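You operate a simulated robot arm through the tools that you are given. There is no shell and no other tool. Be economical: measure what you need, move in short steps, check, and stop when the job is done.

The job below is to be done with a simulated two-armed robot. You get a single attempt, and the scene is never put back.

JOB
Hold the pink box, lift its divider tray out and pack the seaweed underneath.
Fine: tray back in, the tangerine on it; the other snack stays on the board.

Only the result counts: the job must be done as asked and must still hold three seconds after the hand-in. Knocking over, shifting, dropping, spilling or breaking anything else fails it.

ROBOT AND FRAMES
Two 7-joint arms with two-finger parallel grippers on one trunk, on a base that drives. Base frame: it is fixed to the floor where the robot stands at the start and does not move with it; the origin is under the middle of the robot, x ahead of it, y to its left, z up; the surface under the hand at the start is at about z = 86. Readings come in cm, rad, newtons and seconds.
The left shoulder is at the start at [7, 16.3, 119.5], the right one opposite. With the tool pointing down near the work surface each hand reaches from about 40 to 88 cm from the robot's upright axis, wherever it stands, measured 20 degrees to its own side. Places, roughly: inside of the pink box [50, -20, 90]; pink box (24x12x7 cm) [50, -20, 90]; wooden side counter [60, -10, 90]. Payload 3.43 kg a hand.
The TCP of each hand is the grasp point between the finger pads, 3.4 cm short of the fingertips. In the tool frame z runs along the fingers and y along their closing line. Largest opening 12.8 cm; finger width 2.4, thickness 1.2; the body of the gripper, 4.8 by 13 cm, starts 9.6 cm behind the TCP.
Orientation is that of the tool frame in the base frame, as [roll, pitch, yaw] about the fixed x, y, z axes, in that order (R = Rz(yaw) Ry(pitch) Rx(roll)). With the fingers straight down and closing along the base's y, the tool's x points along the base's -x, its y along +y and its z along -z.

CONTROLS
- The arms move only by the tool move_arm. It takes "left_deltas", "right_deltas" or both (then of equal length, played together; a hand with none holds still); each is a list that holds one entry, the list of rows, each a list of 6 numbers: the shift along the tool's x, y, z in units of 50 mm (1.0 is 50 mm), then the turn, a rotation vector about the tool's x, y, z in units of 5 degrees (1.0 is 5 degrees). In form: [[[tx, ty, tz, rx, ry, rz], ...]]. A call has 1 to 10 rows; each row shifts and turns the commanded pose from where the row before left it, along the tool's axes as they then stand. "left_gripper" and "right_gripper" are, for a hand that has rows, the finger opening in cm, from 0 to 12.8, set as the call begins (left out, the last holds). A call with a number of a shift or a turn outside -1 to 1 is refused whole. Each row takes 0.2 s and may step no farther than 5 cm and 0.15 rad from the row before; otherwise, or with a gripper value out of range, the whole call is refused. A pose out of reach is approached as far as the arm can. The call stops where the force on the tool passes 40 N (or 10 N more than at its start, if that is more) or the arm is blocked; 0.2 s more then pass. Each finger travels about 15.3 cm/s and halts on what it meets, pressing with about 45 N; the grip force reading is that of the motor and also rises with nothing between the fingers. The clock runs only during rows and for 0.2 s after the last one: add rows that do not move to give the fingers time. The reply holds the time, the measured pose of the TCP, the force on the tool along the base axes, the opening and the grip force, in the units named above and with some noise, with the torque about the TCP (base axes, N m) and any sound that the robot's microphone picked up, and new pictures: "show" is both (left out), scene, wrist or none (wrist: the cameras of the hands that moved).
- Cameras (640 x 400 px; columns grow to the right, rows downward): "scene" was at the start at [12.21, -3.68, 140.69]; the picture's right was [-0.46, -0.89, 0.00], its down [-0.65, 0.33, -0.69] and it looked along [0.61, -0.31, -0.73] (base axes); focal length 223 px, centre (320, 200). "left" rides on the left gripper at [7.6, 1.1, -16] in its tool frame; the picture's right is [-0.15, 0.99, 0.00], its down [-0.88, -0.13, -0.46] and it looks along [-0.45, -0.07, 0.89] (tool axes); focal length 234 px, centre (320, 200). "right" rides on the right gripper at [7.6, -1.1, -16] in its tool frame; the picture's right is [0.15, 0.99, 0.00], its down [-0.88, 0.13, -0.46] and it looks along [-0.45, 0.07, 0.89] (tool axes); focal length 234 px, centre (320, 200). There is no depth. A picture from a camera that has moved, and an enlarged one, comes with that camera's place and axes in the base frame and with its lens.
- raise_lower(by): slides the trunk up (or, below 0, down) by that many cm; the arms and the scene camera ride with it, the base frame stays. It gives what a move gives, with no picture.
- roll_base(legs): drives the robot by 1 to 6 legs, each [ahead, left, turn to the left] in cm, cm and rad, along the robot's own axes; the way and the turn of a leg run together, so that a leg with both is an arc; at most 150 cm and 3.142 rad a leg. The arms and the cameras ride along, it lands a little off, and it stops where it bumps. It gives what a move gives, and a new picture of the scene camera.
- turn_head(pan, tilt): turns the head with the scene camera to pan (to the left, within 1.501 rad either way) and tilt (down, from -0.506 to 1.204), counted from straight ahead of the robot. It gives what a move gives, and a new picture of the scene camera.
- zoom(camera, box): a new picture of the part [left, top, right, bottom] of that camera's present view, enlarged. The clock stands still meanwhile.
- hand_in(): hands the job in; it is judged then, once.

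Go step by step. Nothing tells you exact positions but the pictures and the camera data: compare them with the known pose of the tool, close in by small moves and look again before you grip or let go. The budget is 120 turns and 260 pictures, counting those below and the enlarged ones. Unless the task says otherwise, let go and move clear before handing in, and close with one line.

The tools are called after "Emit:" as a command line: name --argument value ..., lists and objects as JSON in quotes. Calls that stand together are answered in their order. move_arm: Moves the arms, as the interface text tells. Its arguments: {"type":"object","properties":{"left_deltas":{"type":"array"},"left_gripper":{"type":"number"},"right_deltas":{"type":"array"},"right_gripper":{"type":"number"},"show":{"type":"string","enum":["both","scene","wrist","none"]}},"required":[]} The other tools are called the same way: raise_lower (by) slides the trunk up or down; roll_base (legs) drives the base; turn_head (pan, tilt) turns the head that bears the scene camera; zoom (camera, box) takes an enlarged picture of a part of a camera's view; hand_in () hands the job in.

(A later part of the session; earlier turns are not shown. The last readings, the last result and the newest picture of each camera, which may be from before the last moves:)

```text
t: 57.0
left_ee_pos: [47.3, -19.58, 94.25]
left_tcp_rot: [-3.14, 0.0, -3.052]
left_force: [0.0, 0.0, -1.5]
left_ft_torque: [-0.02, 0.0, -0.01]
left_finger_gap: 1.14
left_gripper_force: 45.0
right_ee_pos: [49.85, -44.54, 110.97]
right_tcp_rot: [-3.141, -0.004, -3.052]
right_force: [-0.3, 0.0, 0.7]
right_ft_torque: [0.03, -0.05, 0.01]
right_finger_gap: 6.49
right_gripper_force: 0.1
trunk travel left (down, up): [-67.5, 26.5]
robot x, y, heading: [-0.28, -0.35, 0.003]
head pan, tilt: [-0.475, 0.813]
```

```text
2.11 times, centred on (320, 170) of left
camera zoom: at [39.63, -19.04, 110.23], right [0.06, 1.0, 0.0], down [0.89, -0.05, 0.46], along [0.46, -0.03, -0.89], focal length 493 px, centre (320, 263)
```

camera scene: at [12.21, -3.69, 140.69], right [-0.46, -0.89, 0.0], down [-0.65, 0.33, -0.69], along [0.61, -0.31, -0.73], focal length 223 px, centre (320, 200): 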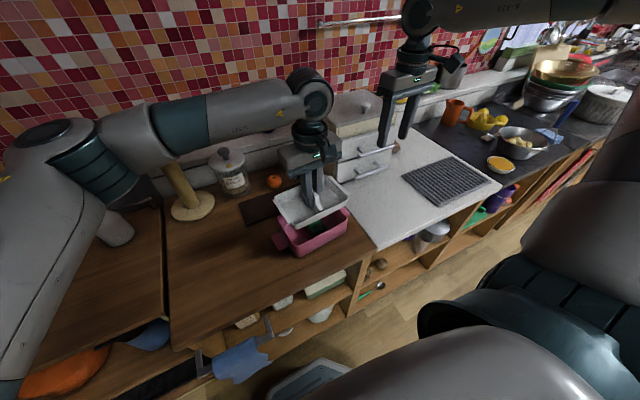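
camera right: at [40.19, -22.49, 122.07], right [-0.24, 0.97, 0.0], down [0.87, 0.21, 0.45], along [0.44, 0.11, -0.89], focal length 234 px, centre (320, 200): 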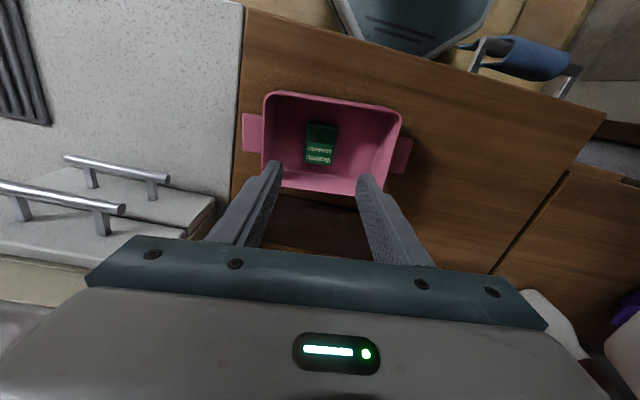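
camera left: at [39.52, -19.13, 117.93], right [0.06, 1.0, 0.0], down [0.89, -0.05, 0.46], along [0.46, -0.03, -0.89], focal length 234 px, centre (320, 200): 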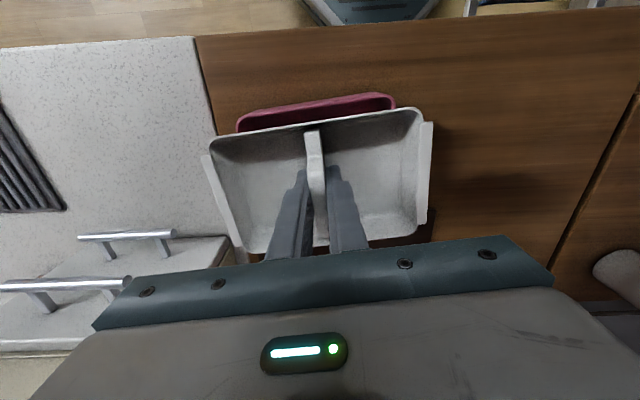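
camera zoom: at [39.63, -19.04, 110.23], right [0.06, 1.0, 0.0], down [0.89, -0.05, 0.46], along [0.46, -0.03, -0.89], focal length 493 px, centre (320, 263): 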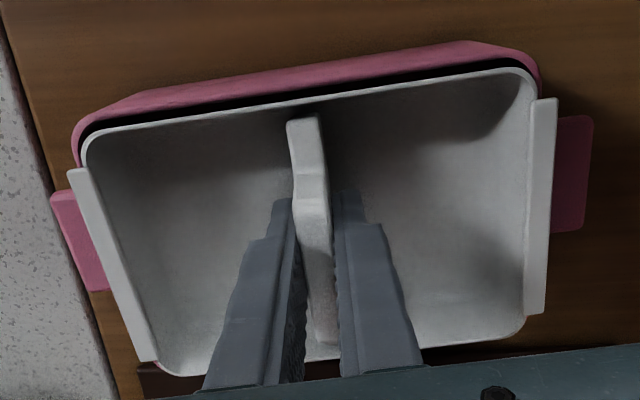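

About 5 mm remain. I'll go down in small steps watching the force.

Emit:
move_arm --left_deltas '[[[0, 0, 0.04, 0, 0, 0], [0, 0, 0.03, 0, 0, 0], [0, 0, 0, 0, 0, 0]]]' --show "none"

Emit:
move_arm --left_deltas '[[[0, 0, 0.02, 0, 0, 0], [0, 0, 0, 0, 0, 0]]]' --show "none"

Emit:
zoom --camera "scene" --box '[250, 140, 390, 260]'

```text
t: 57.8
left_ee_pos: [47.26, -19.53, 93.94]
left_tcp_rot: [-3.138, 0.001, -3.049]
left_force: [1.3, 0.3, 5.5]
left_ft_torque: [0.02, 0.14, 0.0]
left_finger_gap: 1.14
left_gripper_force: 44.4
right_ee_pos: [49.91, -44.51, 111.13]
right_tcp_rot: [-3.14, -0.004, -3.051]
right_force: [0.8, 0.3, 0.2]
right_ft_torque: [-0.01, 0.03, -0.02]
right_finger_gap: 6.51
right_gripper_force: 0.0
trunk travel left (down, up): [-67.5, 26.5]
robot x, y, heading: [0.1, 0.11, -0.001]
head pan, tilt: [-0.475, 0.813]
```

```text
t: 58.4
left_ee_pos: [47.14, -19.59, 93.94]
left_tcp_rot: [-3.136, 0.001, -3.05]
left_force: [4.6, 0.2, 16.7]
left_ft_torque: [0.11, 0.36, -0.04]
left_finger_gap: 1.13
left_gripper_force: 44.8
right_ee_pos: [49.81, -44.51, 111.13]
right_tcp_rot: [-3.14, -0.004, -3.051]
right_force: [-0.2, 0.0, -0.1]
right_ft_torque: [-0.03, -0.03, -0.01]
right_finger_gap: 6.53
right_gripper_force: 0.0
trunk travel left (down, up): [-67.5, 26.5]
robot x, y, heading: [-0.22, -0.12, -0.004]
head pan, tilt: [-0.475, 0.813]
```

```text
3.33 times, centred on (320, 200) of scene
camera zoom: at [12.15, -3.62, 140.71], right [-0.46, -0.89, 0.0], down [-0.65, 0.33, -0.69], along [0.61, -0.31, -0.73], focal length 743 px, centre (320, 200)
```

zoom: 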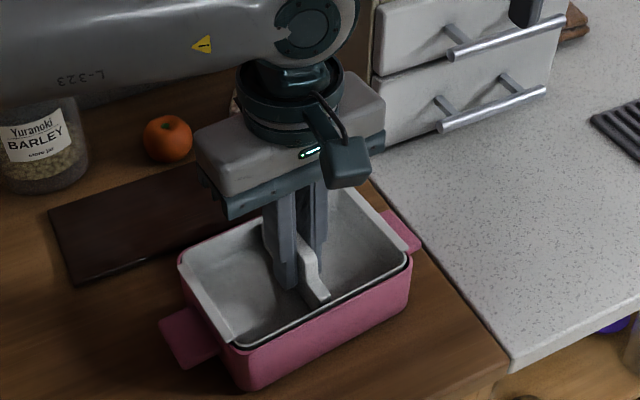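

Contact came at z≈93.9, the same height as at the start, so the tray is seated. Releasing it and lifting the left hand away.

Emit:
move_arm --left_deltas '[[[0, 0, -0.02, 0, 0, 0], [0, 0, 0, 0, 0, 0], [0, 0, 0, 0, 0, 0], [0, 0, -0.2, 0, 0, 0], [0, 0, -0.5, 0, 0, 0], [0, 0, -0.8, 0, 0, 0], [0, 0, -0.8, 0, 0, 0], [0, 0, -0.8, 0, 0, 0], [0, 0, -0.8, 0, 0, 0]]]' --left_gripper 4.5 --show "none"

Emit:
zoom --camera "left" --box '[200, 50, 420, 210]'

Emit:
zoom --camera "scene" --box '[250, 140, 390, 260]'

```text
t: 60.4
left_ee_pos: [47.18, -19.6, 113.4]
left_tcp_rot: [-3.14, 0.0, -3.05]
left_force: [0.4, -0.1, 0.0]
left_ft_torque: [0.0, -0.01, 0.02]
left_finger_gap: 4.49
left_gripper_force: 0.0
right_ee_pos: [49.83, -44.38, 111.03]
right_tcp_rot: [-3.141, -0.002, -3.05]
right_force: [1.0, 0.3, 0.7]
right_ft_torque: [-0.02, -0.01, -0.03]
right_finger_gap: 6.52
right_gripper_force: 0.1
trunk travel left (down, up): [-67.5, 26.5]
robot x, y, heading: [0.21, 0.27, -0.0]
head pan, tilt: [-0.475, 0.813]
```

```text
2.50 times, centred on (310, 130) of left
camera zoom: at [39.46, -19.07, 129.46], right [0.06, 1.0, 0.0], down [0.89, -0.05, 0.46], along [0.46, -0.03, -0.89], focal length 585 px, centre (345, 375)
```

zoom: 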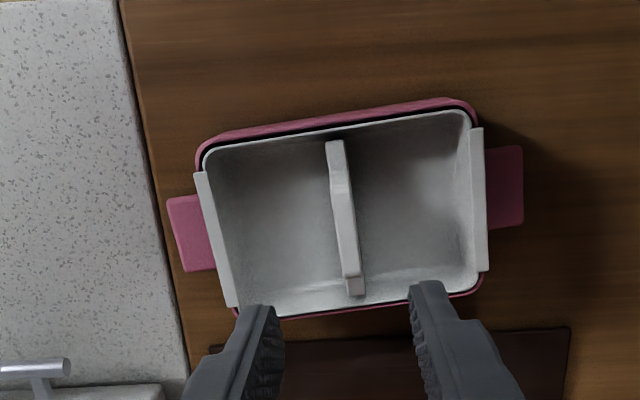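

```text
3.33 times, centred on (320, 200) of scene
camera zoom: at [12.11, -3.69, 140.69], right [-0.46, -0.89, 0.0], down [-0.65, 0.33, -0.69], along [0.61, -0.31, -0.73], focal length 743 px, centre (320, 200)
```

zoom: 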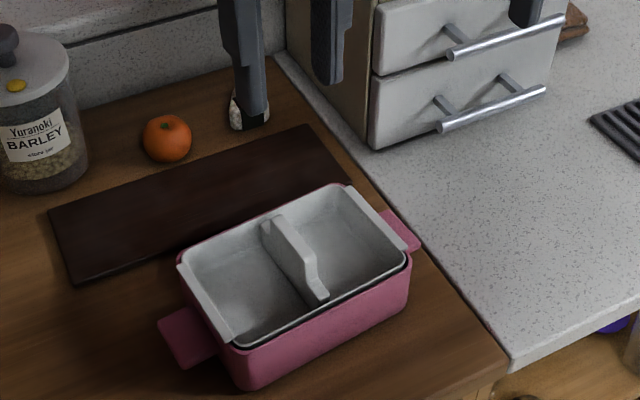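

The tray is seated and the tangerine is next, at about (71.3, -16). The jar is close on its +y side, so I'll turn the left hand to close along x. First I'll move out and rotate at a safe height.

Emit:
move_arm --left_deltas '[[[-0.616, 0.248, -0.184, 0, 0, 0], [-0.616, 0.248, -0.184, 0, 0, 0], [-0.616, 0.248, -0.184, 0, 0, 0], [-0.616, 0.248, -0.184, 0, 0, 0], [-0.616, 0.248, -0.184, 0, 0, 0]]]' --left_gripper 8 --show "none"

Emit:
move_arm --left_deltas '[[[0, 0, 0, 0, 0, -1], [0, 0, 0, 0, 0, -1], [0, 0, 0, 0, 0, -1], [0, 0, 0, 0, 0, -1], [0, 0, 0, 0, 0, -1], [0, 0, 0, 0, 0, -1], [0, 0, 0, 0, 0, -1], [0, 0, 0, 0, 0, -1]]]'

```text
t: 61.5
left_ee_pos: [62.15, -11.86, 118.0]
left_tcp_rot: [-3.14, -0.001, -3.049]
left_force: [-0.3, 0.3, -0.2]
left_ft_torque: [0.0, 0.03, 0.01]
left_finger_gap: 8.0
left_gripper_force: 0.1
right_ee_pos: [49.88, -44.59, 111.08]
right_tcp_rot: [-3.14, -0.003, -3.05]
right_force: [-0.5, -0.4, 1.4]
right_ft_torque: [0.0, 0.01, -0.01]
right_finger_gap: 6.5
right_gripper_force: 0.0
trunk travel left (down, up): [-67.5, 26.5]
robot x, y, heading: [-0.46, -0.19, 0.002]
head pan, tilt: [-0.475, 0.813]
```

```text
t: 63.4
left_ee_pos: [61.95, -11.9, 118.0]
left_tcp_rot: [-3.139, -0.001, -2.351]
left_force: [0.2, 1.0, 0.0]
left_ft_torque: [-0.03, -0.01, 0.04]
left_finger_gap: 8.0
left_gripper_force: 0.1
right_ee_pos: [49.93, -44.55, 111.02]
right_tcp_rot: [3.141, -0.003, -3.051]
right_force: [0.2, 0.0, -0.1]
right_ft_torque: [-0.04, 0.04, 0.0]
right_finger_gap: 6.52
right_gripper_force: 0.0
trunk travel left (down, up): [-67.5, 26.5]
robot x, y, heading: [0.15, -0.16, 0.001]
head pan, tilt: [-0.475, 0.813]
camera scene: at [12.21, -3.69, 140.69], right [-0.46, -0.89, 0.0], down [-0.65, 0.33, -0.69], along [0.61, -0.31, -0.73], focal length 223 px, centre (320, 200)
camera left: at [55.84, -16.48, 134.01], right [-0.6, 0.8, 0.0], down [0.71, 0.54, 0.45], along [0.36, 0.27, -0.89], focal length 234 px, centre (320, 200)
```

scene: 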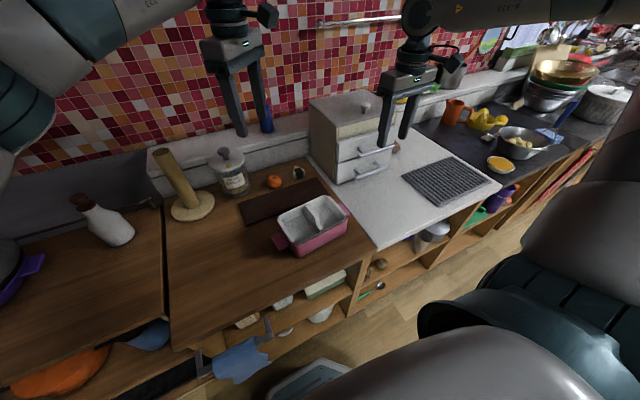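
left: 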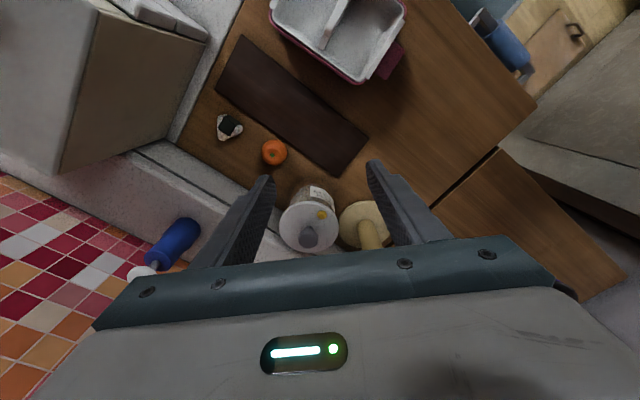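

The tangerine measures about (71.4, -16.4) again. I'll finish the rotation and move over it at a safe height.

Emit:
move_arm --left_deltas '[[[0, 0, 0, 0, 0, -1], [0, 0, 0, 0, 0, -1], [0, 0, 0, 0, 0, -1], [0, 0, 0, 0, 0, -1], [0, 0, 0, 0, 0, -1], [0, 0, 0, 0, 0, -1], [0, 0, 0, 0, 0, -1], [0, 0, 0, 0, 0, -1]]]' --show "none"

Emit:
move_arm --left_deltas '[[[0.26, -0.6, 0, 0, 0, 0], [0.26, -0.6, 0.2, 0, 0, 0], [0.26, -0.6, 0.4, 0, 0, 0], [0, 0, 0.4, 0, 0, 0]]]'

Emit:
zoom --camera "scene" --box '[210, 100, 350, 220]'

```text
t: 65.2
left_ee_pos: [62.0, -11.93, 117.91]
left_tcp_rot: [-3.141, -0.001, -1.652]
left_force: [-0.4, -0.7, -0.8]
left_ft_torque: [0.01, -0.03, 0.0]
left_finger_gap: 7.99
left_gripper_force: 0.2
right_ee_pos: [49.9, -44.66, 110.93]
right_tcp_rot: [-3.14, -0.003, -3.051]
right_force: [0.1, 0.2, 0.8]
right_ft_torque: [-0.04, 0.01, 0.01]
right_finger_gap: 6.51
right_gripper_force: 0.0
trunk travel left (down, up): [-67.5, 26.5]
robot x, y, heading: [0.05, 0.23, 0.003]
head pan, tilt: [-0.475, 0.813]
```

```text
t: 66.2
left_ee_pos: [69.67, -15.52, 113.32]
left_tcp_rot: [-3.141, -0.007, -1.654]
left_force: [0.3, 0.6, 0.3]
left_ft_torque: [-0.05, 0.03, 0.0]
left_finger_gap: 8.01
left_gripper_force: 0.1
left hand out of reach, approached as far as the arm can: row 3
right_ee_pos: [50.08, -44.27, 111.16]
right_tcp_rot: [-3.137, -0.004, -3.051]
right_force: [-0.1, 0.5, 1.3]
right_ft_torque: [-0.03, 0.04, 0.0]
right_finger_gap: 6.5
right_gripper_force: 0.1
trunk travel left (down, up): [-67.5, 26.5]
robot x, y, heading: [0.29, -0.18, -0.0]
head pan, tilt: [-0.475, 0.813]
camera scene: at [12.36, -3.41, 140.68], right [-0.46, -0.89, 0.0], down [-0.65, 0.33, -0.69], along [0.61, -0.32, -0.73], focal length 223 px, centre (320, 200)
camera left: at [67.98, -23.06, 129.33], right [-0.97, 0.23, 0.0], down [0.2, 0.87, 0.45], along [0.1, 0.44, -0.89], focal length 234 px, centre (320, 200)
```

scene: 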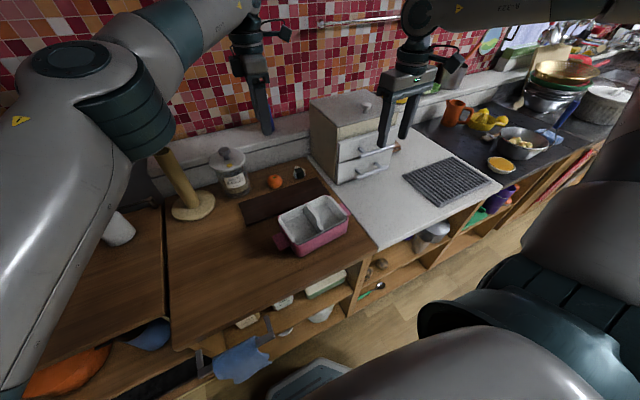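
left: 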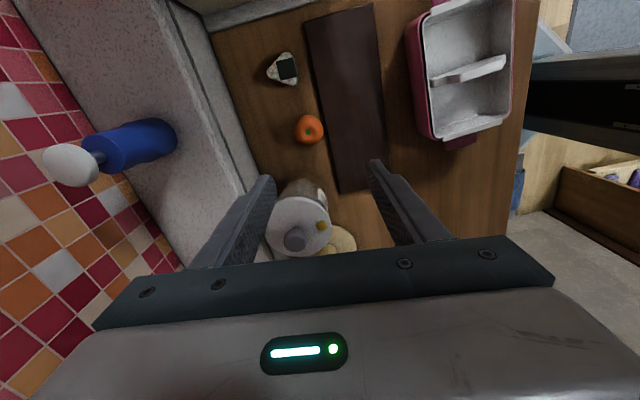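

```text
3.33 times, centred on (280, 160) of scene
camera zoom: at [12.36, -3.41, 140.68], right [-0.46, -0.89, 0.0], down [-0.65, 0.33, -0.69], along [0.61, -0.32, -0.73], focal length 743 px, centre (453, 333)
```

zoom: 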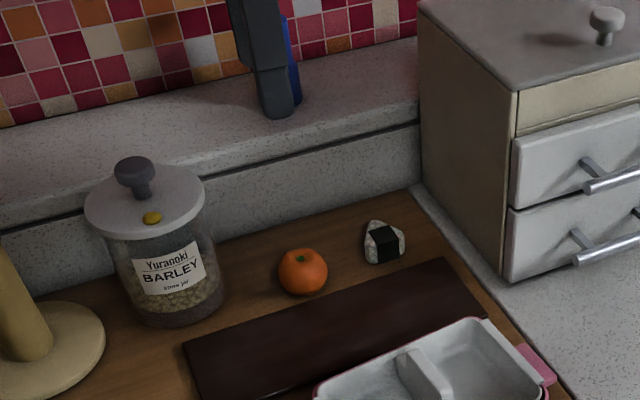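

That pose is at the left arm's reach limit, while the tangerine is straight ahead of the right arm. I'll retreat the left hand and use the right one instead.

Emit:
move_arm --left_deltas '[[[0, 0, -0.6, 0, 0, 0], [-0.2, 0.6, 0, 0, 0, 0], [-0.2, 0.6, 0, 0, 0, 0], [-0.5, 0.6, 0, 0, 0, 0], [-0.6, 0.6, 0, 0, 0, 0], [-0.7, 0.6, 0, 0, 0, 0], [-0.7, 0.6, 0, 0, 0, 0], [-0.7, 0.2, 0, 0, 0, 0], [-0.7, 0, 0, 0, 0, 0], [-0.7, 0, 0, 0, 0, 0]]]' --show "none"

Emit:
move_arm --right_deltas '[[[0, 0, -0.4, 0, 0, -1], [0, 0, -0.4, 0, 0, -1], [0, 0, -0.4, 0, 0, -1], [0, 0, -0.4, 0, 0, -1]]]' --right_gripper 8 --show "scene"

```text
t: 68.3
left_ee_pos: [52.62, 10.67, 116.29]
left_tcp_rot: [-3.141, -0.004, -1.654]
left_force: [0.1, 0.6, 0.4]
left_ft_torque: [-0.02, 0.0, 0.0]
left_finger_gap: 8.01
left_gripper_force: 0.0
right_ee_pos: [49.91, -44.28, 111.19]
right_tcp_rot: [-3.14, -0.004, -3.05]
right_force: [0.0, -0.2, 0.0]
right_ft_torque: [-0.04, -0.01, 0.03]
right_finger_gap: 6.51
right_gripper_force: 0.1
trunk travel left (down, up): [-67.5, 26.5]
robot x, y, heading: [0.38, 0.1, -0.0]
head pan, tilt: [-0.475, 0.813]
```

```text
t: 69.3
left_ee_pos: [52.69, 10.29, 116.25]
left_tcp_rot: [-3.141, -0.004, -1.655]
left_force: [0.5, -0.1, 0.2]
left_ft_torque: [0.02, 0.02, 0.04]
left_finger_gap: 7.98
left_gripper_force: 0.1
right_ee_pos: [50.03, -44.53, 118.89]
right_tcp_rot: [3.14, -0.003, -2.701]
right_force: [0.3, 0.9, 0.1]
right_ft_torque: [0.03, 0.03, 0.01]
right_finger_gap: 8.01
right_gripper_force: 0.1
trunk travel left (down, up): [-67.5, 26.5]
robot x, y, heading: [-0.24, 0.16, -0.003]
head pan, tilt: [-0.475, 0.813]
camera scene: at [12.3, -3.79, 140.67], right [-0.46, -0.89, 0.0], down [-0.65, 0.33, -0.69], along [0.61, -0.31, -0.73], focal length 223 px, centre (320, 200)
```

scene: 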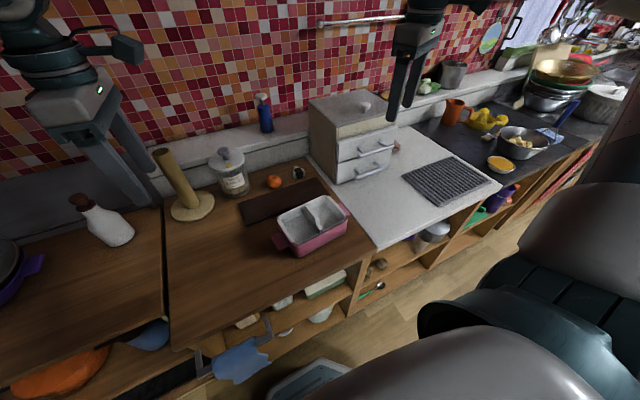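

Now I'll bring the right hand (yaw 205°) around to above the tangerine at height.

Emit:
move_arm --right_deltas '[[[-0.356, 0.754, 0, 0, 0, 0], [-0.356, 0.754, 0, 0, 0, 0], [-0.356, 0.754, 0, 0, 0, 0], [-0.356, 0.754, 0, 0, 0, 0], [-0.356, 0.754, 0, 0, 0, 0], [-0.356, 0.754, 0, 0, 0, 0]]]' --show "none"

Emit:
move_arm --right_deltas '[[[-0.826, -0.257, 0, 0, 0, 0], [-0.826, -0.257, 0, 0, 0, 0], [-0.826, -0.257, 0.2, 0, 0, 0], [-0.826, -0.257, 0.4, 0, 0, 0], [-0.826, -0.257, 0.4, 0, 0, 0], [0, 0, 0.4, 0, 0, 0]]]'

Emit:
zoom --camera "right" --box '[200, 60, 440, 240]'

Emit:
zoom --camera "scene" --box '[210, 100, 350, 220]'

```text
t: 70.8
left_ee_pos: [52.75, 10.66, 116.37]
left_tcp_rot: [-3.141, -0.003, -1.655]
left_force: [-0.1, 0.0, -0.2]
left_ft_torque: [0.02, 0.03, 0.02]
left_finger_gap: 8.01
left_gripper_force: 0.0
right_ee_pos: [50.05, -19.21, 118.8]
right_tcp_rot: [-3.14, -0.004, -2.702]
right_force: [1.1, 1.1, -1.1]
right_ft_torque: [-0.03, 0.0, -0.01]
right_finger_gap: 7.98
right_gripper_force: 0.0
trunk travel left (down, up): [-67.5, 26.5]
robot x, y, heading: [-0.32, 0.22, -0.0]
head pan, tilt: [-0.475, 0.813]
```

```text
t: 72.2
left_ee_pos: [52.77, 10.41, 116.28]
left_tcp_rot: [-3.141, -0.003, -1.654]
left_force: [0.9, 0.7, 0.3]
left_ft_torque: [-0.01, -0.05, 0.01]
left_finger_gap: 7.99
left_gripper_force: 0.0
right_ee_pos: [65.95, -21.48, 111.41]
right_tcp_rot: [-3.141, -0.004, -2.702]
right_force: [-0.5, 0.2, 0.3]
right_ft_torque: [-0.03, 0.02, 0.04]
right_finger_gap: 7.99
right_gripper_force: 0.0
right hand out of reach, approached as far as the arm can: row 3, 4, 5
trunk travel left (down, up): [-67.5, 26.5]
robot x, y, heading: [-0.02, 0.14, -0.002]
head pan, tilt: [-0.475, 0.813]
camera scene: at [12.15, -3.65, 140.7], right [-0.46, -0.89, 0.0], down [-0.65, 0.33, -0.69], along [0.61, -0.31, -0.73], focal length 223 px, centre (320, 200)
camera right: at [59.61, -25.66, 127.45], right [-0.55, 0.83, 0.0], down [0.74, 0.49, 0.45], along [0.38, 0.25, -0.89], focal length 234 px, centre (320, 200)
```

scene: 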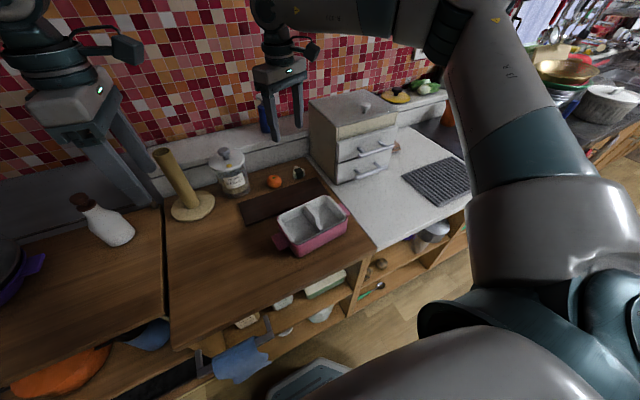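
right: 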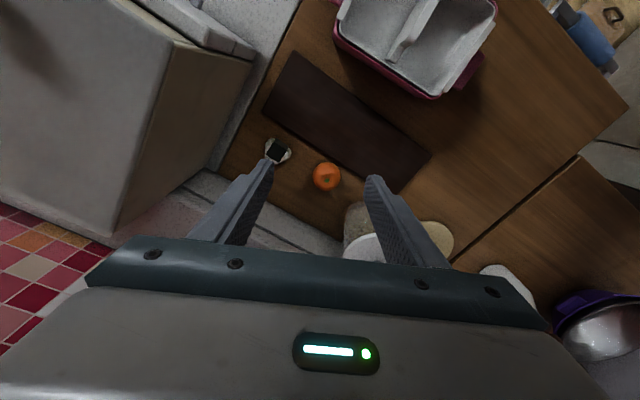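

```text
2.22 times, centred on (320, 150) of right
camera zoom: at [59.61, -25.66, 127.45], right [-0.55, 0.83, 0.0], down [0.74, 0.49, 0.45], along [0.38, 0.25, -0.89], focal length 520 px, centre (320, 311)
```

zoom: 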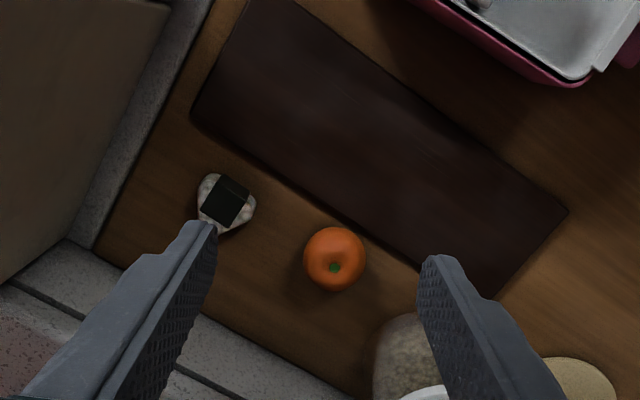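

```text
3.33 times, centred on (280, 160) of scene
camera zoom: at [12.15, -3.65, 140.7], right [-0.46, -0.89, 0.0], down [-0.65, 0.33, -0.69], along [0.61, -0.31, -0.73], focal length 743 px, centre (453, 333)
```

zoom: 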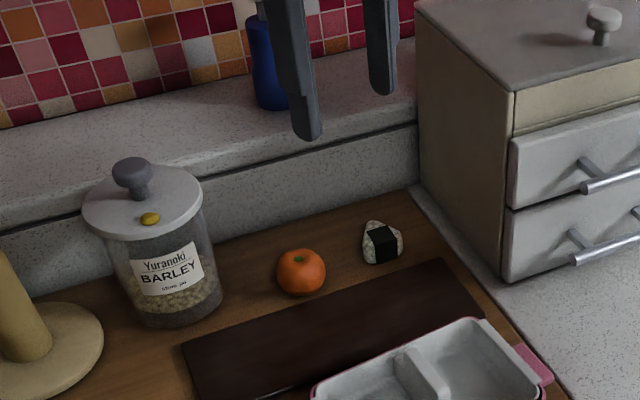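

The right wrist runs out of reach at this yaw. The left arm at yaw about 225° should be more comfortable, so I'll retrace the right hand and swap.

Emit:
move_arm --right_deltas '[[[0, 0, -0.7, 0, 0, 0], [0.826, 0.257, -0.7, 0, 0, 0], [0.826, 0.257, 0, 0, 0, 0], [0.826, 0.257, 0, 0, 0, 0], [0.826, 0.257, 0, 0, 0, 0], [0.826, 0.257, 0, 0, 0, 0]]]' --show "none"

Emit:
move_arm --right_deltas '[[[0.356, -0.754, 0, 0, 0, 0], [0.356, -0.754, 0, 0, 0, 0], [0.356, -0.754, 0, 0, 0, 0], [0.356, -0.754, 0, 0, 0, 0], [0.356, -0.754, 0, 0, 0, 0], [0.356, -0.754, 0, 0, 0, 0]]]' --show "none"

Emit:
move_arm --left_deltas '[[[0, 0, -0.2, 0, 0, 1], [0, 0, -0.2, 0, 0, 1], [0, 0, -0.2, 0, 0, 1], [0, 0, 0, 0, 0, 1], [0, 0, 0, 0, 0, 1], [0, 0, 0, 0, 0, 1], [0, 0, 0, 0, 0, 1], [0, 0, 0, 0, 0, 1]]]' --show "scene"

```text
refused: row 2 steps farther than a row can; nothing moved
```

```text
t: 72.9
left_ee_pos: [52.46, 11.13, 116.33]
left_tcp_rot: [-3.138, -0.005, -1.65]
left_force: [-0.5, 0.3, 0.4]
left_ft_torque: [-0.01, -0.04, 0.01]
left_finger_gap: 8.0
left_gripper_force: 0.0
right_ee_pos: [66.09, -30.48, 112.11]
right_tcp_rot: [3.134, 0.012, -2.678]
right_force: [2.3, 18.0, -1.1]
right_ft_torque: [0.6, -0.02, 0.33]
right_finger_gap: 7.18
right_gripper_force: 0.1
trunk travel left (down, up): [-67.5, 26.5]
robot x, y, heading: [0.18, 0.03, 0.005]
head pan, tilt: [-0.475, 0.813]
stopped in row 3 (right hand): the force on the tool passed its limit at 47 N (the readings are from after the stop); the commanded pose is now the measured one
```

```text
t: 74.7
left_ee_pos: [52.68, 11.08, 119.21]
left_tcp_rot: [-3.136, -0.004, -2.348]
left_force: [-0.2, 0.1, 0.0]
left_ft_torque: [0.01, 0.01, -0.02]
left_finger_gap: 7.98
left_gripper_force: 0.0
right_ee_pos: [66.36, -30.85, 111.98]
right_tcp_rot: [3.134, 0.007, -2.684]
right_force: [4.2, 31.1, -0.1]
right_ft_torque: [0.95, -0.13, 0.48]
right_finger_gap: 6.51
right_gripper_force: 0.0
trunk travel left (down, up): [-67.5, 26.5]
robot x, y, heading: [0.0, 0.34, 0.007]
head pan, tilt: [-0.475, 0.813]
camera scene: at [12.32, -3.04, 140.69], right [-0.45, -0.89, 0.0], down [-0.65, 0.33, -0.69], along [0.61, -0.32, -0.73], focal length 223 px, centre (320, 200)
```

scene: 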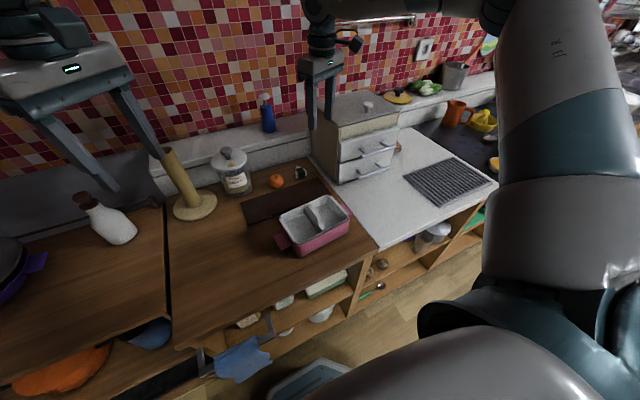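

A refused first call sent the right hand sideways against the cabinet. I'll back it off right away and then check the cabinet.

Emit:
move_arm --right_deltas '[[[-0.2, 0.4, 0, 0, 0, 0], [-0.2, 0.4, 0, 0, 0, 0], [-0.2, 0.4, 0, 0, 0, 0], [0, 0, -0.6, 0, 0, 0], [0, 0, -0.6, 0, 0, 0]]]'

Emit:
zoom --camera "scene" --box '[260, 90, 420, 260]'

```text
t: 75.9
left_ee_pos: [52.65, 10.72, 119.41]
left_tcp_rot: [-3.14, -0.001, -2.348]
left_force: [-0.3, -0.1, 0.0]
left_ft_torque: [0.0, -0.01, 0.01]
left_finger_gap: 7.99
left_gripper_force: 0.0
right_ee_pos: [66.22, -24.75, 117.9]
right_tcp_rot: [3.132, 0.008, -2.687]
right_force: [-0.1, -0.1, -0.6]
right_ft_torque: [-0.04, 0.01, 0.0]
right_finger_gap: 7.97
right_gripper_force: 0.0
trunk travel left (down, up): [-67.5, 26.5]
robot x, y, heading: [0.22, 0.01, 0.004]
head pan, tilt: [-0.475, 0.813]
camera scene: at [12.24, -3.52, 140.68], right [-0.45, -0.89, 0.0], down [-0.65, 0.33, -0.69], along [0.61, -0.31, -0.73], focal length 223 px, centre (320, 200)
camera right: at [59.9, -29.45, 133.75], right [-0.57, 0.82, 0.01], down [0.73, 0.5, 0.46], along [0.38, 0.27, -0.89], focal length 234 px, centre (320, 200)
```

scene: 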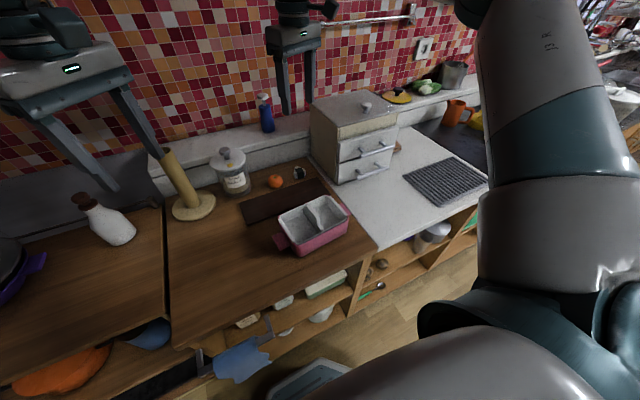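
right: 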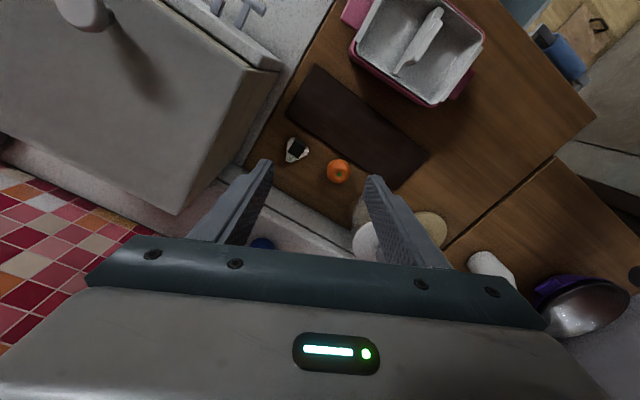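

```text
2.35 times, centred on (340, 175) of scene
camera zoom: at [12.24, -3.52, 140.68], right [-0.45, -0.89, 0.0], down [-0.65, 0.33, -0.69], along [0.61, -0.31, -0.73], focal length 524 px, centre (273, 259)
```

zoom: 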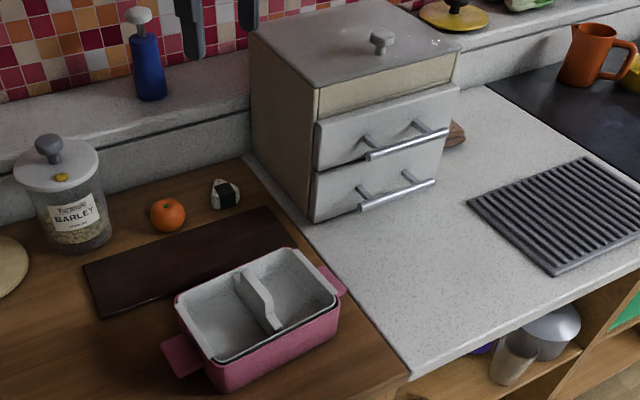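

The cabinet, jar and others haven't moved relative to each other. Now I'll retreat the right hand: toward the robot first, then to −y.

Emit:
move_arm --right_deltas '[[[0.72, 0.355, 0, 0, 0, 0], [0.72, 0.355, 0, 0, 0, 0], [0.72, 0.355, 0, 0, 0, 0], [0.72, 0.355, 0, 0, 0, 0], [0.354, -0.718, 0, 0, 0, 0], [0.354, -0.718, 0, 0, 0, 0], [0.354, -0.718, 0, 0, 0, 0], [0.354, -0.718, 0, 0, 0, 0], [0.354, -0.718, 0, 0, 0, 0]]]' --show "none"

```text
t: 77.9
left_ee_pos: [52.65, 10.33, 119.4]
left_tcp_rot: [3.141, 0.0, -2.35]
left_force: [-0.2, 0.0, 0.2]
left_ft_torque: [0.04, 0.06, 0.03]
left_finger_gap: 7.99
left_gripper_force: 0.0
right_ee_pos: [50.11, -45.12, 117.46]
right_tcp_rot: [3.129, 0.007, -2.686]
right_force: [0.4, -0.4, 0.0]
right_ft_torque: [0.07, -0.02, 0.0]
right_finger_gap: 7.97
right_gripper_force: 0.0
trunk travel left (down, up): [-67.5, 26.5]
robot x, y, heading: [0.01, -0.08, 0.003]
head pan, tilt: [-0.475, 0.813]
```

Now the left hand at yaw 225° goes over the tangerine.

Emit:
move_arm --left_deltas '[[[0.15, -0.805, 0, 0, 0, 0], [0.15, -0.805, 0, 0, 0, 0], [0.15, -0.805, 0, 0, 0, 0], [0.15, -0.805, 0, 0, 0, 0], [0.15, -0.805, 0, 0, 0, 0], [0.15, -0.805, 0, 0, 0, 0], [0.15, -0.805, 0.2, 0, 0, 0], [0.15, -0.805, 0.4, 0, 0, 0], [0, 0, 0.4, 0, 0, 0]]]'

Emit:
zoom --camera "left" --box '[200, 60, 440, 240]'

```text
t: 79.9
left_ee_pos: [70.07, -14.0, 115.37]
left_tcp_rot: [-3.139, -0.005, -2.346]
left_force: [0.4, 0.0, -0.7]
left_ft_torque: [-0.06, 0.02, -0.02]
left_finger_gap: 8.01
left_gripper_force: 0.1
left hand out of reach, approached as far as the arm can: row 8
right_ee_pos: [50.23, -44.46, 117.68]
right_tcp_rot: [3.136, 0.007, -2.685]
right_force: [-0.3, 0.9, 0.2]
right_ft_torque: [-0.04, 0.06, -0.01]
right_finger_gap: 7.99
right_gripper_force: 0.0
trunk travel left (down, up): [-67.5, 26.5]
robot x, y, heading: [-0.1, 0.09, 0.002]
head pan, tilt: [-0.475, 0.813]
camera scene: at [12.44, -3.19, 140.68], right [-0.45, -0.89, 0.0], down [-0.65, 0.33, -0.69], along [0.61, -0.31, -0.73], focal length 223 px, centre (320, 200)
camera left: at [63.9, -18.53, 131.37], right [-0.6, 0.8, 0.0], down [0.71, 0.54, 0.45], along [0.36, 0.27, -0.89], focal length 234 px, centre (320, 200)
```

scene: 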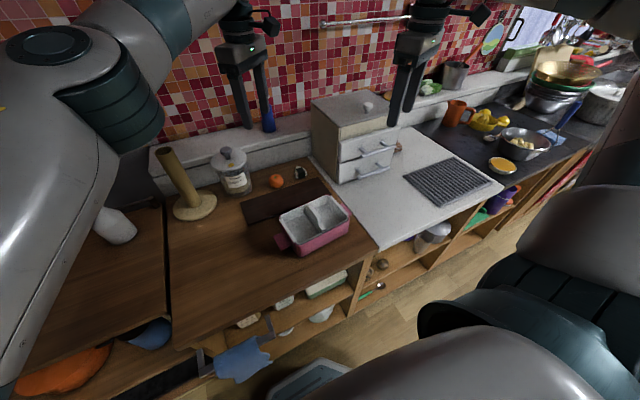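
left: 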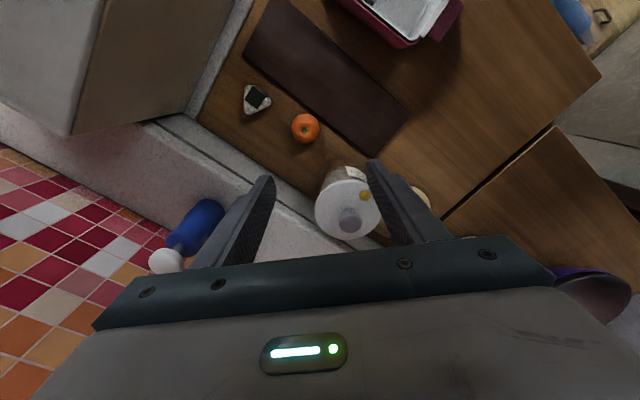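

```text
2.22 times, centred on (320, 150) of left
camera zoom: at [63.9, -18.53, 131.37], right [-0.6, 0.8, 0.0], down [0.71, 0.54, 0.45], along [0.36, 0.27, -0.89], focal length 520 px, centre (320, 311)
```

zoom: 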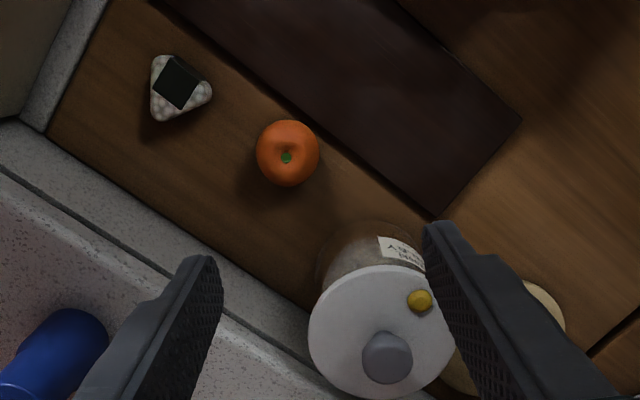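

The reach loss comes from being high: the wrist sits above the shoulder. Raising the trunk 10 cm brings the shoulder level with it and extends the reach.

Emit:
raise_lower --by 10

```text
t: 81.3
left_ee_pos: [69.8, -14.66, 125.27]
left_tcp_rot: [-3.139, -0.002, -2.35]
left_force: [-0.4, 0.7, -0.1]
left_ft_torque: [-0.03, 0.03, 0.01]
left_finger_gap: 7.99
left_gripper_force: 0.0
right_ee_pos: [50.07, -44.95, 127.73]
right_tcp_rot: [3.131, 0.008, -2.688]
right_force: [0.5, 0.7, 0.2]
right_ft_torque: [0.03, 0.01, 0.02]
right_finger_gap: 8.01
right_gripper_force: 0.0
trunk travel left (down, up): [-77.5, 16.5]
robot x, y, heading: [-0.16, 0.14, 0.003]
head pan, tilt: [-0.475, 0.813]
```

Emit:
move_arm --left_deltas '[[[0, 0, 0.7, 0, 0, 0], [0, 0, 0.7, 0, 0, 0], [0, 0, 0.7, 0, 0, 0], [0, 0, 0.6, 0, 0, 0], [0, 0, 0, 0, 0, 0]]]' --show "wrist"

Emit:
zoom --camera "left" --box '[200, 60, 440, 240]'

```text
t: 82.5
left_ee_pos: [69.78, -14.63, 111.88]
left_tcp_rot: [-3.138, -0.002, -2.349]
left_force: [-0.6, -0.4, 0.0]
left_ft_torque: [-0.04, 0.0, -0.02]
left_finger_gap: 7.97
left_gripper_force: 0.1
right_ee_pos: [49.96, -44.86, 127.69]
right_tcp_rot: [3.133, 0.01, -2.685]
right_force: [0.9, 0.1, 0.4]
right_ft_torque: [0.01, -0.03, -0.04]
right_finger_gap: 7.98
right_gripper_force: 0.1
trunk travel left (down, up): [-77.5, 16.5]
robot x, y, heading: [-0.06, -0.16, 0.007]
head pan, tilt: [-0.475, 0.813]
camera left: at [63.62, -19.23, 127.99], right [-0.6, 0.8, 0.0], down [0.71, 0.54, 0.45], along [0.36, 0.27, -0.89], focal length 234 px, centre (320, 200)
```

left: 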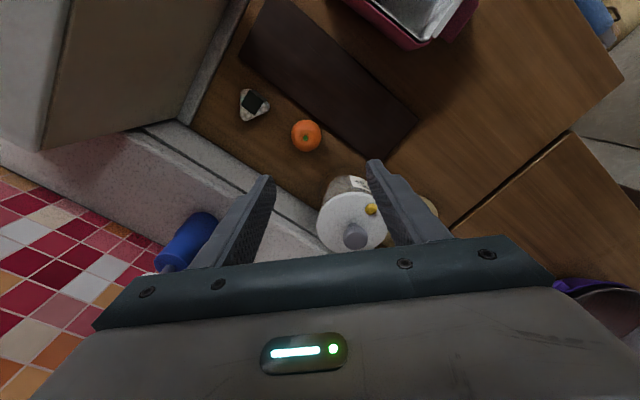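

```text
2.22 times, centred on (320, 150) of left
camera zoom: at [63.62, -19.23, 127.99], right [-0.6, 0.8, 0.0], down [0.71, 0.54, 0.45], along [0.36, 0.27, -0.89], focal length 520 px, centre (320, 311)
```

zoom: 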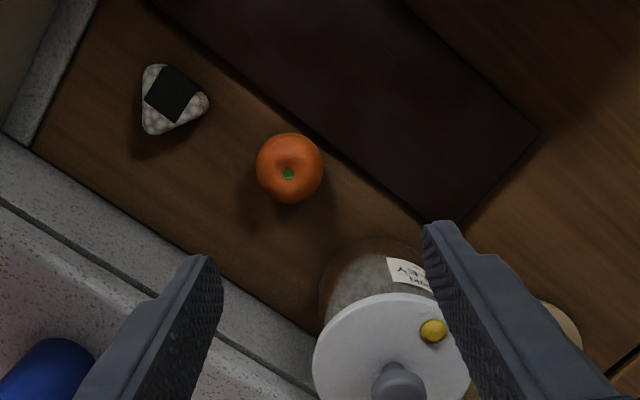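

In reach now. I'll align over the tangerine at (71.4, -16.35) with an opening of 7 cm.

Emit:
move_arm --left_deltas '[[[0.03, -0.25, 0, 0, 0, 0], [0, -0.23, 0, 0, 0, 0], [0, 0, 0.5, 0, 0, 0], [0, 0, 0.5, 0, 0, 0], [0, 0, 0, 0, 0, 0]]]' --left_gripper 7 --show "wrist"

Emit:
zoom --camera "left" --box '[200, 60, 440, 240]'

Emit:
zoom --camera "scene" --box '[210, 130, 350, 250]'

```text
t: 83.7
left_ee_pos: [71.48, -16.43, 106.83]
left_tcp_rot: [-3.139, -0.003, -2.349]
left_force: [-0.9, -0.5, 0.0]
left_ft_torque: [0.0, -0.01, 0.0]
left_finger_gap: 6.98
left_gripper_force: 0.1
right_ee_pos: [50.05, -44.9, 127.78]
right_tcp_rot: [3.134, 0.007, -2.686]
right_force: [-1.1, 1.2, -0.1]
right_ft_torque: [0.06, -0.03, 0.01]
right_finger_gap: 8.02
right_gripper_force: 0.0
trunk travel left (down, up): [-77.5, 16.5]
robot x, y, heading: [0.04, -0.12, 0.001]
head pan, tilt: [-0.475, 0.813]
camera left: at [65.31, -20.92, 122.88], right [-0.6, 0.8, 0.0], down [0.71, 0.54, 0.46], along [0.36, 0.27, -0.89], focal length 234 px, centre (320, 200)
```

left: 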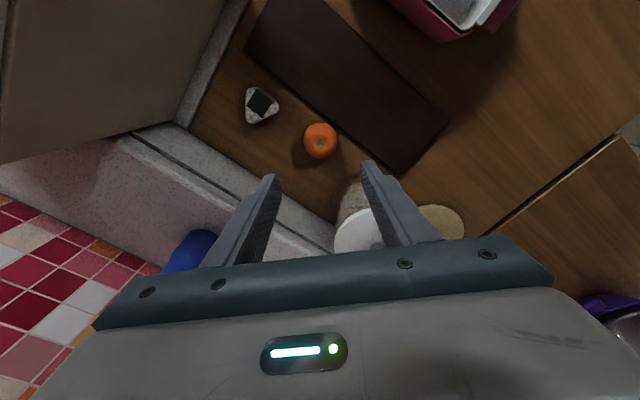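

```text
2.22 times, centred on (320, 150) of left
camera zoom: at [65.31, -20.92, 122.88], right [-0.6, 0.8, 0.0], down [0.71, 0.54, 0.46], along [0.36, 0.27, -0.89], focal length 520 px, centre (320, 311)
```

zoom: 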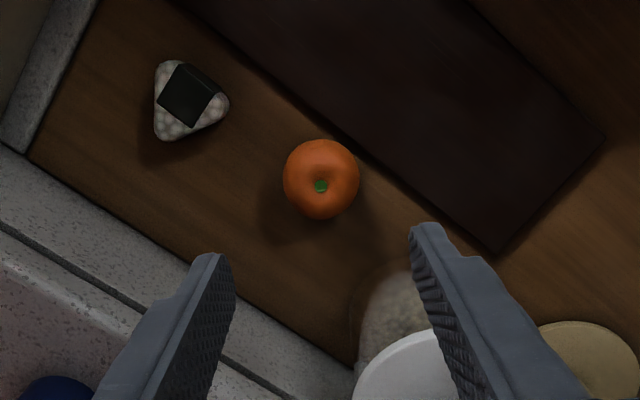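

```text
3.33 times, centred on (280, 190) of scene
camera zoom: at [12.15, -3.7, 150.69], right [-0.45, -0.89, 0.0], down [-0.65, 0.33, -0.69], along [0.61, -0.31, -0.73], focal length 743 px, centre (453, 233)
```

zoom: 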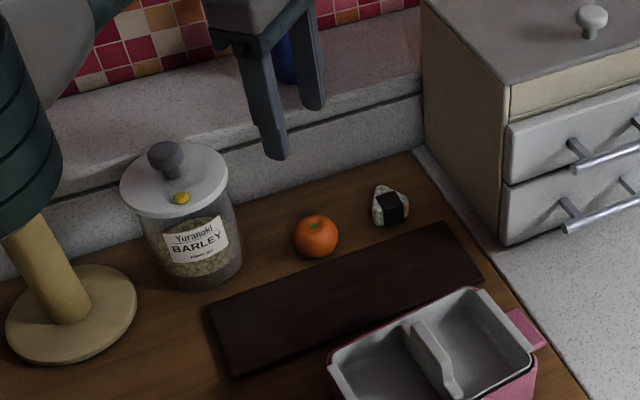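

Directly above it. Descending in two stages.

Emit:
move_arm --left_deltas '[[[0, 0, 0.6, 0, 0, 0], [0, 0, 0.6, 0, 0, 0], [0, 0, 0.6, 0, 0, 0], [0, 0, 0.4, 0, 0, 0], [0, 0, 0, 0, 0, 0]]]' --show "wrist"

Emit:
zoom --camera "scene" --box '[210, 130, 350, 250]'

```text
t: 84.9
left_ee_pos: [71.32, -16.33, 95.73]
left_tcp_rot: [-3.141, -0.002, -2.35]
left_force: [-0.4, 0.9, 0.8]
left_ft_torque: [0.04, -0.03, -0.02]
left_finger_gap: 6.98
left_gripper_force: 0.1
right_ee_pos: [49.94, -44.88, 127.67]
right_tcp_rot: [3.133, 0.008, -2.686]
right_force: [-0.6, -0.4, 1.7]
right_ft_torque: [0.01, 0.01, 0.0]
right_finger_gap: 7.98
right_gripper_force: 0.2
trunk travel left (down, up): [-77.5, 16.5]
robot x, y, heading: [-0.19, -0.41, 0.002]
head pan, tilt: [-0.475, 0.813]
camera left: at [65.15, -20.81, 111.81], right [-0.6, 0.8, 0.0], down [0.71, 0.54, 0.45], along [0.36, 0.27, -0.89], focal length 234 px, centre (320, 200)
```

left: 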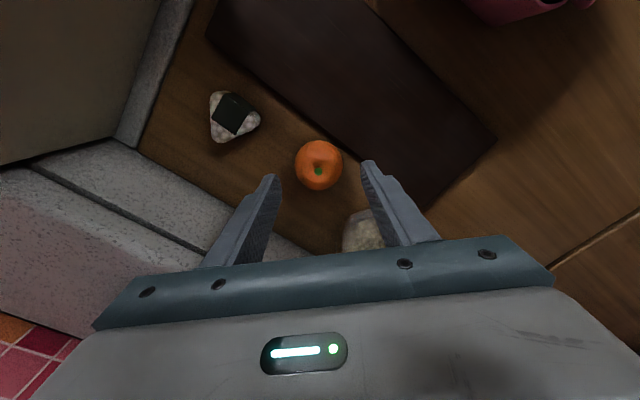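

```text
3.33 times, centred on (280, 190) of scene
camera zoom: at [12.2, -3.62, 150.69], right [-0.45, -0.89, 0.0], down [-0.65, 0.33, -0.69], along [0.61, -0.31, -0.73], focal length 743 px, centre (453, 233)
```

zoom: 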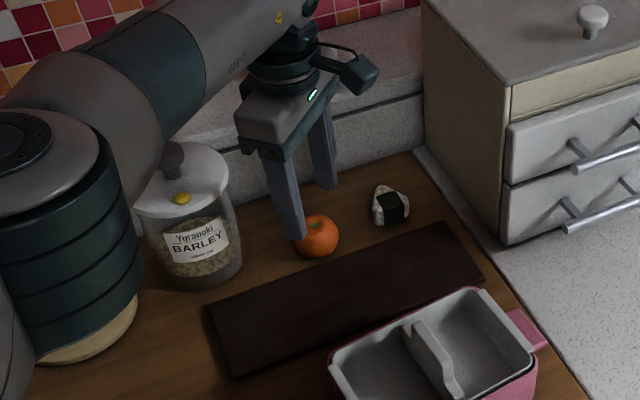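

The tangerine is centred between the fingers. I'll descend the final 5.7 cm and look at the whole scene for arm clearance.

Emit:
move_arm --left_deltas '[[[0, 0, 0.3, 0, 0, 0], [0, 0, 0.3, 0, 0, 0], [0, 0, 0.3, 0, 0, 0], [0, 0, 0.24, 0, 0, 0], [0, 0, 0, 0, 0, 0]]]'

Emit:
zoom --camera "scene" --box '[210, 130, 350, 250]'

```text
t: 86.1
left_ee_pos: [70.74, -15.73, 90.08]
left_tcp_rot: [-3.137, 0.001, -2.35]
left_force: [0.4, -1.4, 4.8]
left_ft_torque: [0.19, 0.12, 0.02]
left_finger_gap: 6.96
left_gripper_force: 0.0
left hand out of reach, approached as far as the arm can: row 2, 4
right_ee_pos: [49.96, -44.77, 127.79]
right_tcp_rot: [3.133, 0.01, -2.686]
right_force: [0.1, -0.1, 0.2]
right_ft_torque: [-0.03, 0.01, 0.02]
right_finger_gap: 7.99
right_gripper_force: 0.1
trunk travel left (down, up): [-77.5, 16.5]
robot x, y, heading: [0.02, -0.14, 0.004]
head pan, tilt: [-0.475, 0.813]
camera scene: at [12.18, -3.63, 150.7], right [-0.45, -0.89, 0.0], down [-0.65, 0.33, -0.69], along [0.61, -0.31, -0.73], focal length 223 px, centre (320, 200)
camera left: at [64.45, -20.3, 106.28], right [-0.6, 0.8, -0.01], down [0.71, 0.54, 0.46], along [0.37, 0.27, -0.89], focal length 234 px, centre (320, 200)
```

scene: 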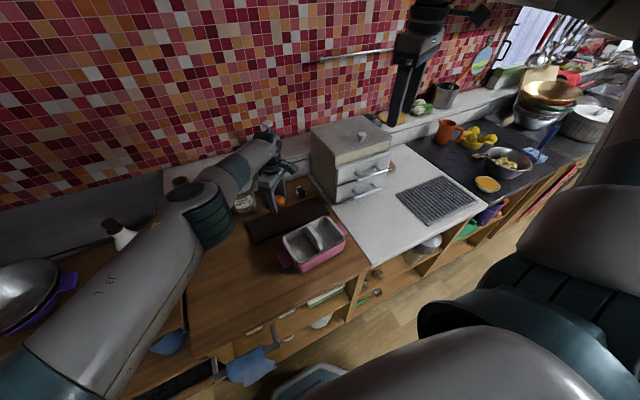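
left: 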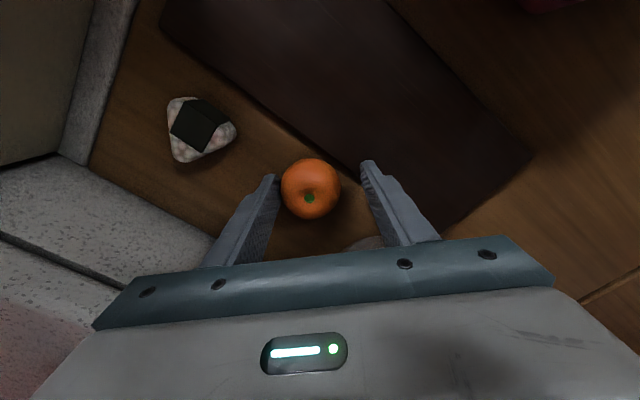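

```text
3.33 times, centred on (280, 190) of scene
camera zoom: at [12.18, -3.63, 150.7], right [-0.45, -0.89, 0.0], down [-0.65, 0.33, -0.69], along [0.61, -0.31, -0.73], focal length 743 px, centre (453, 233)
```

zoom: 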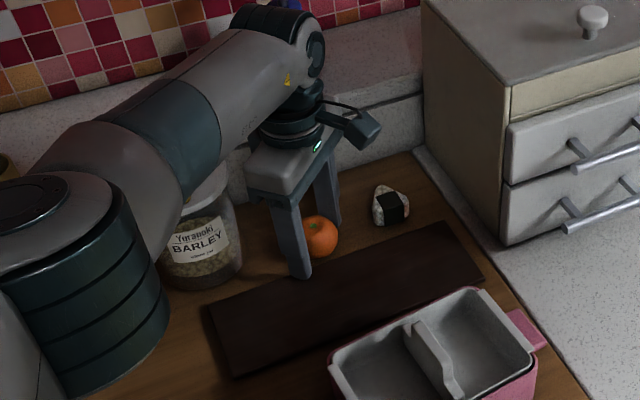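

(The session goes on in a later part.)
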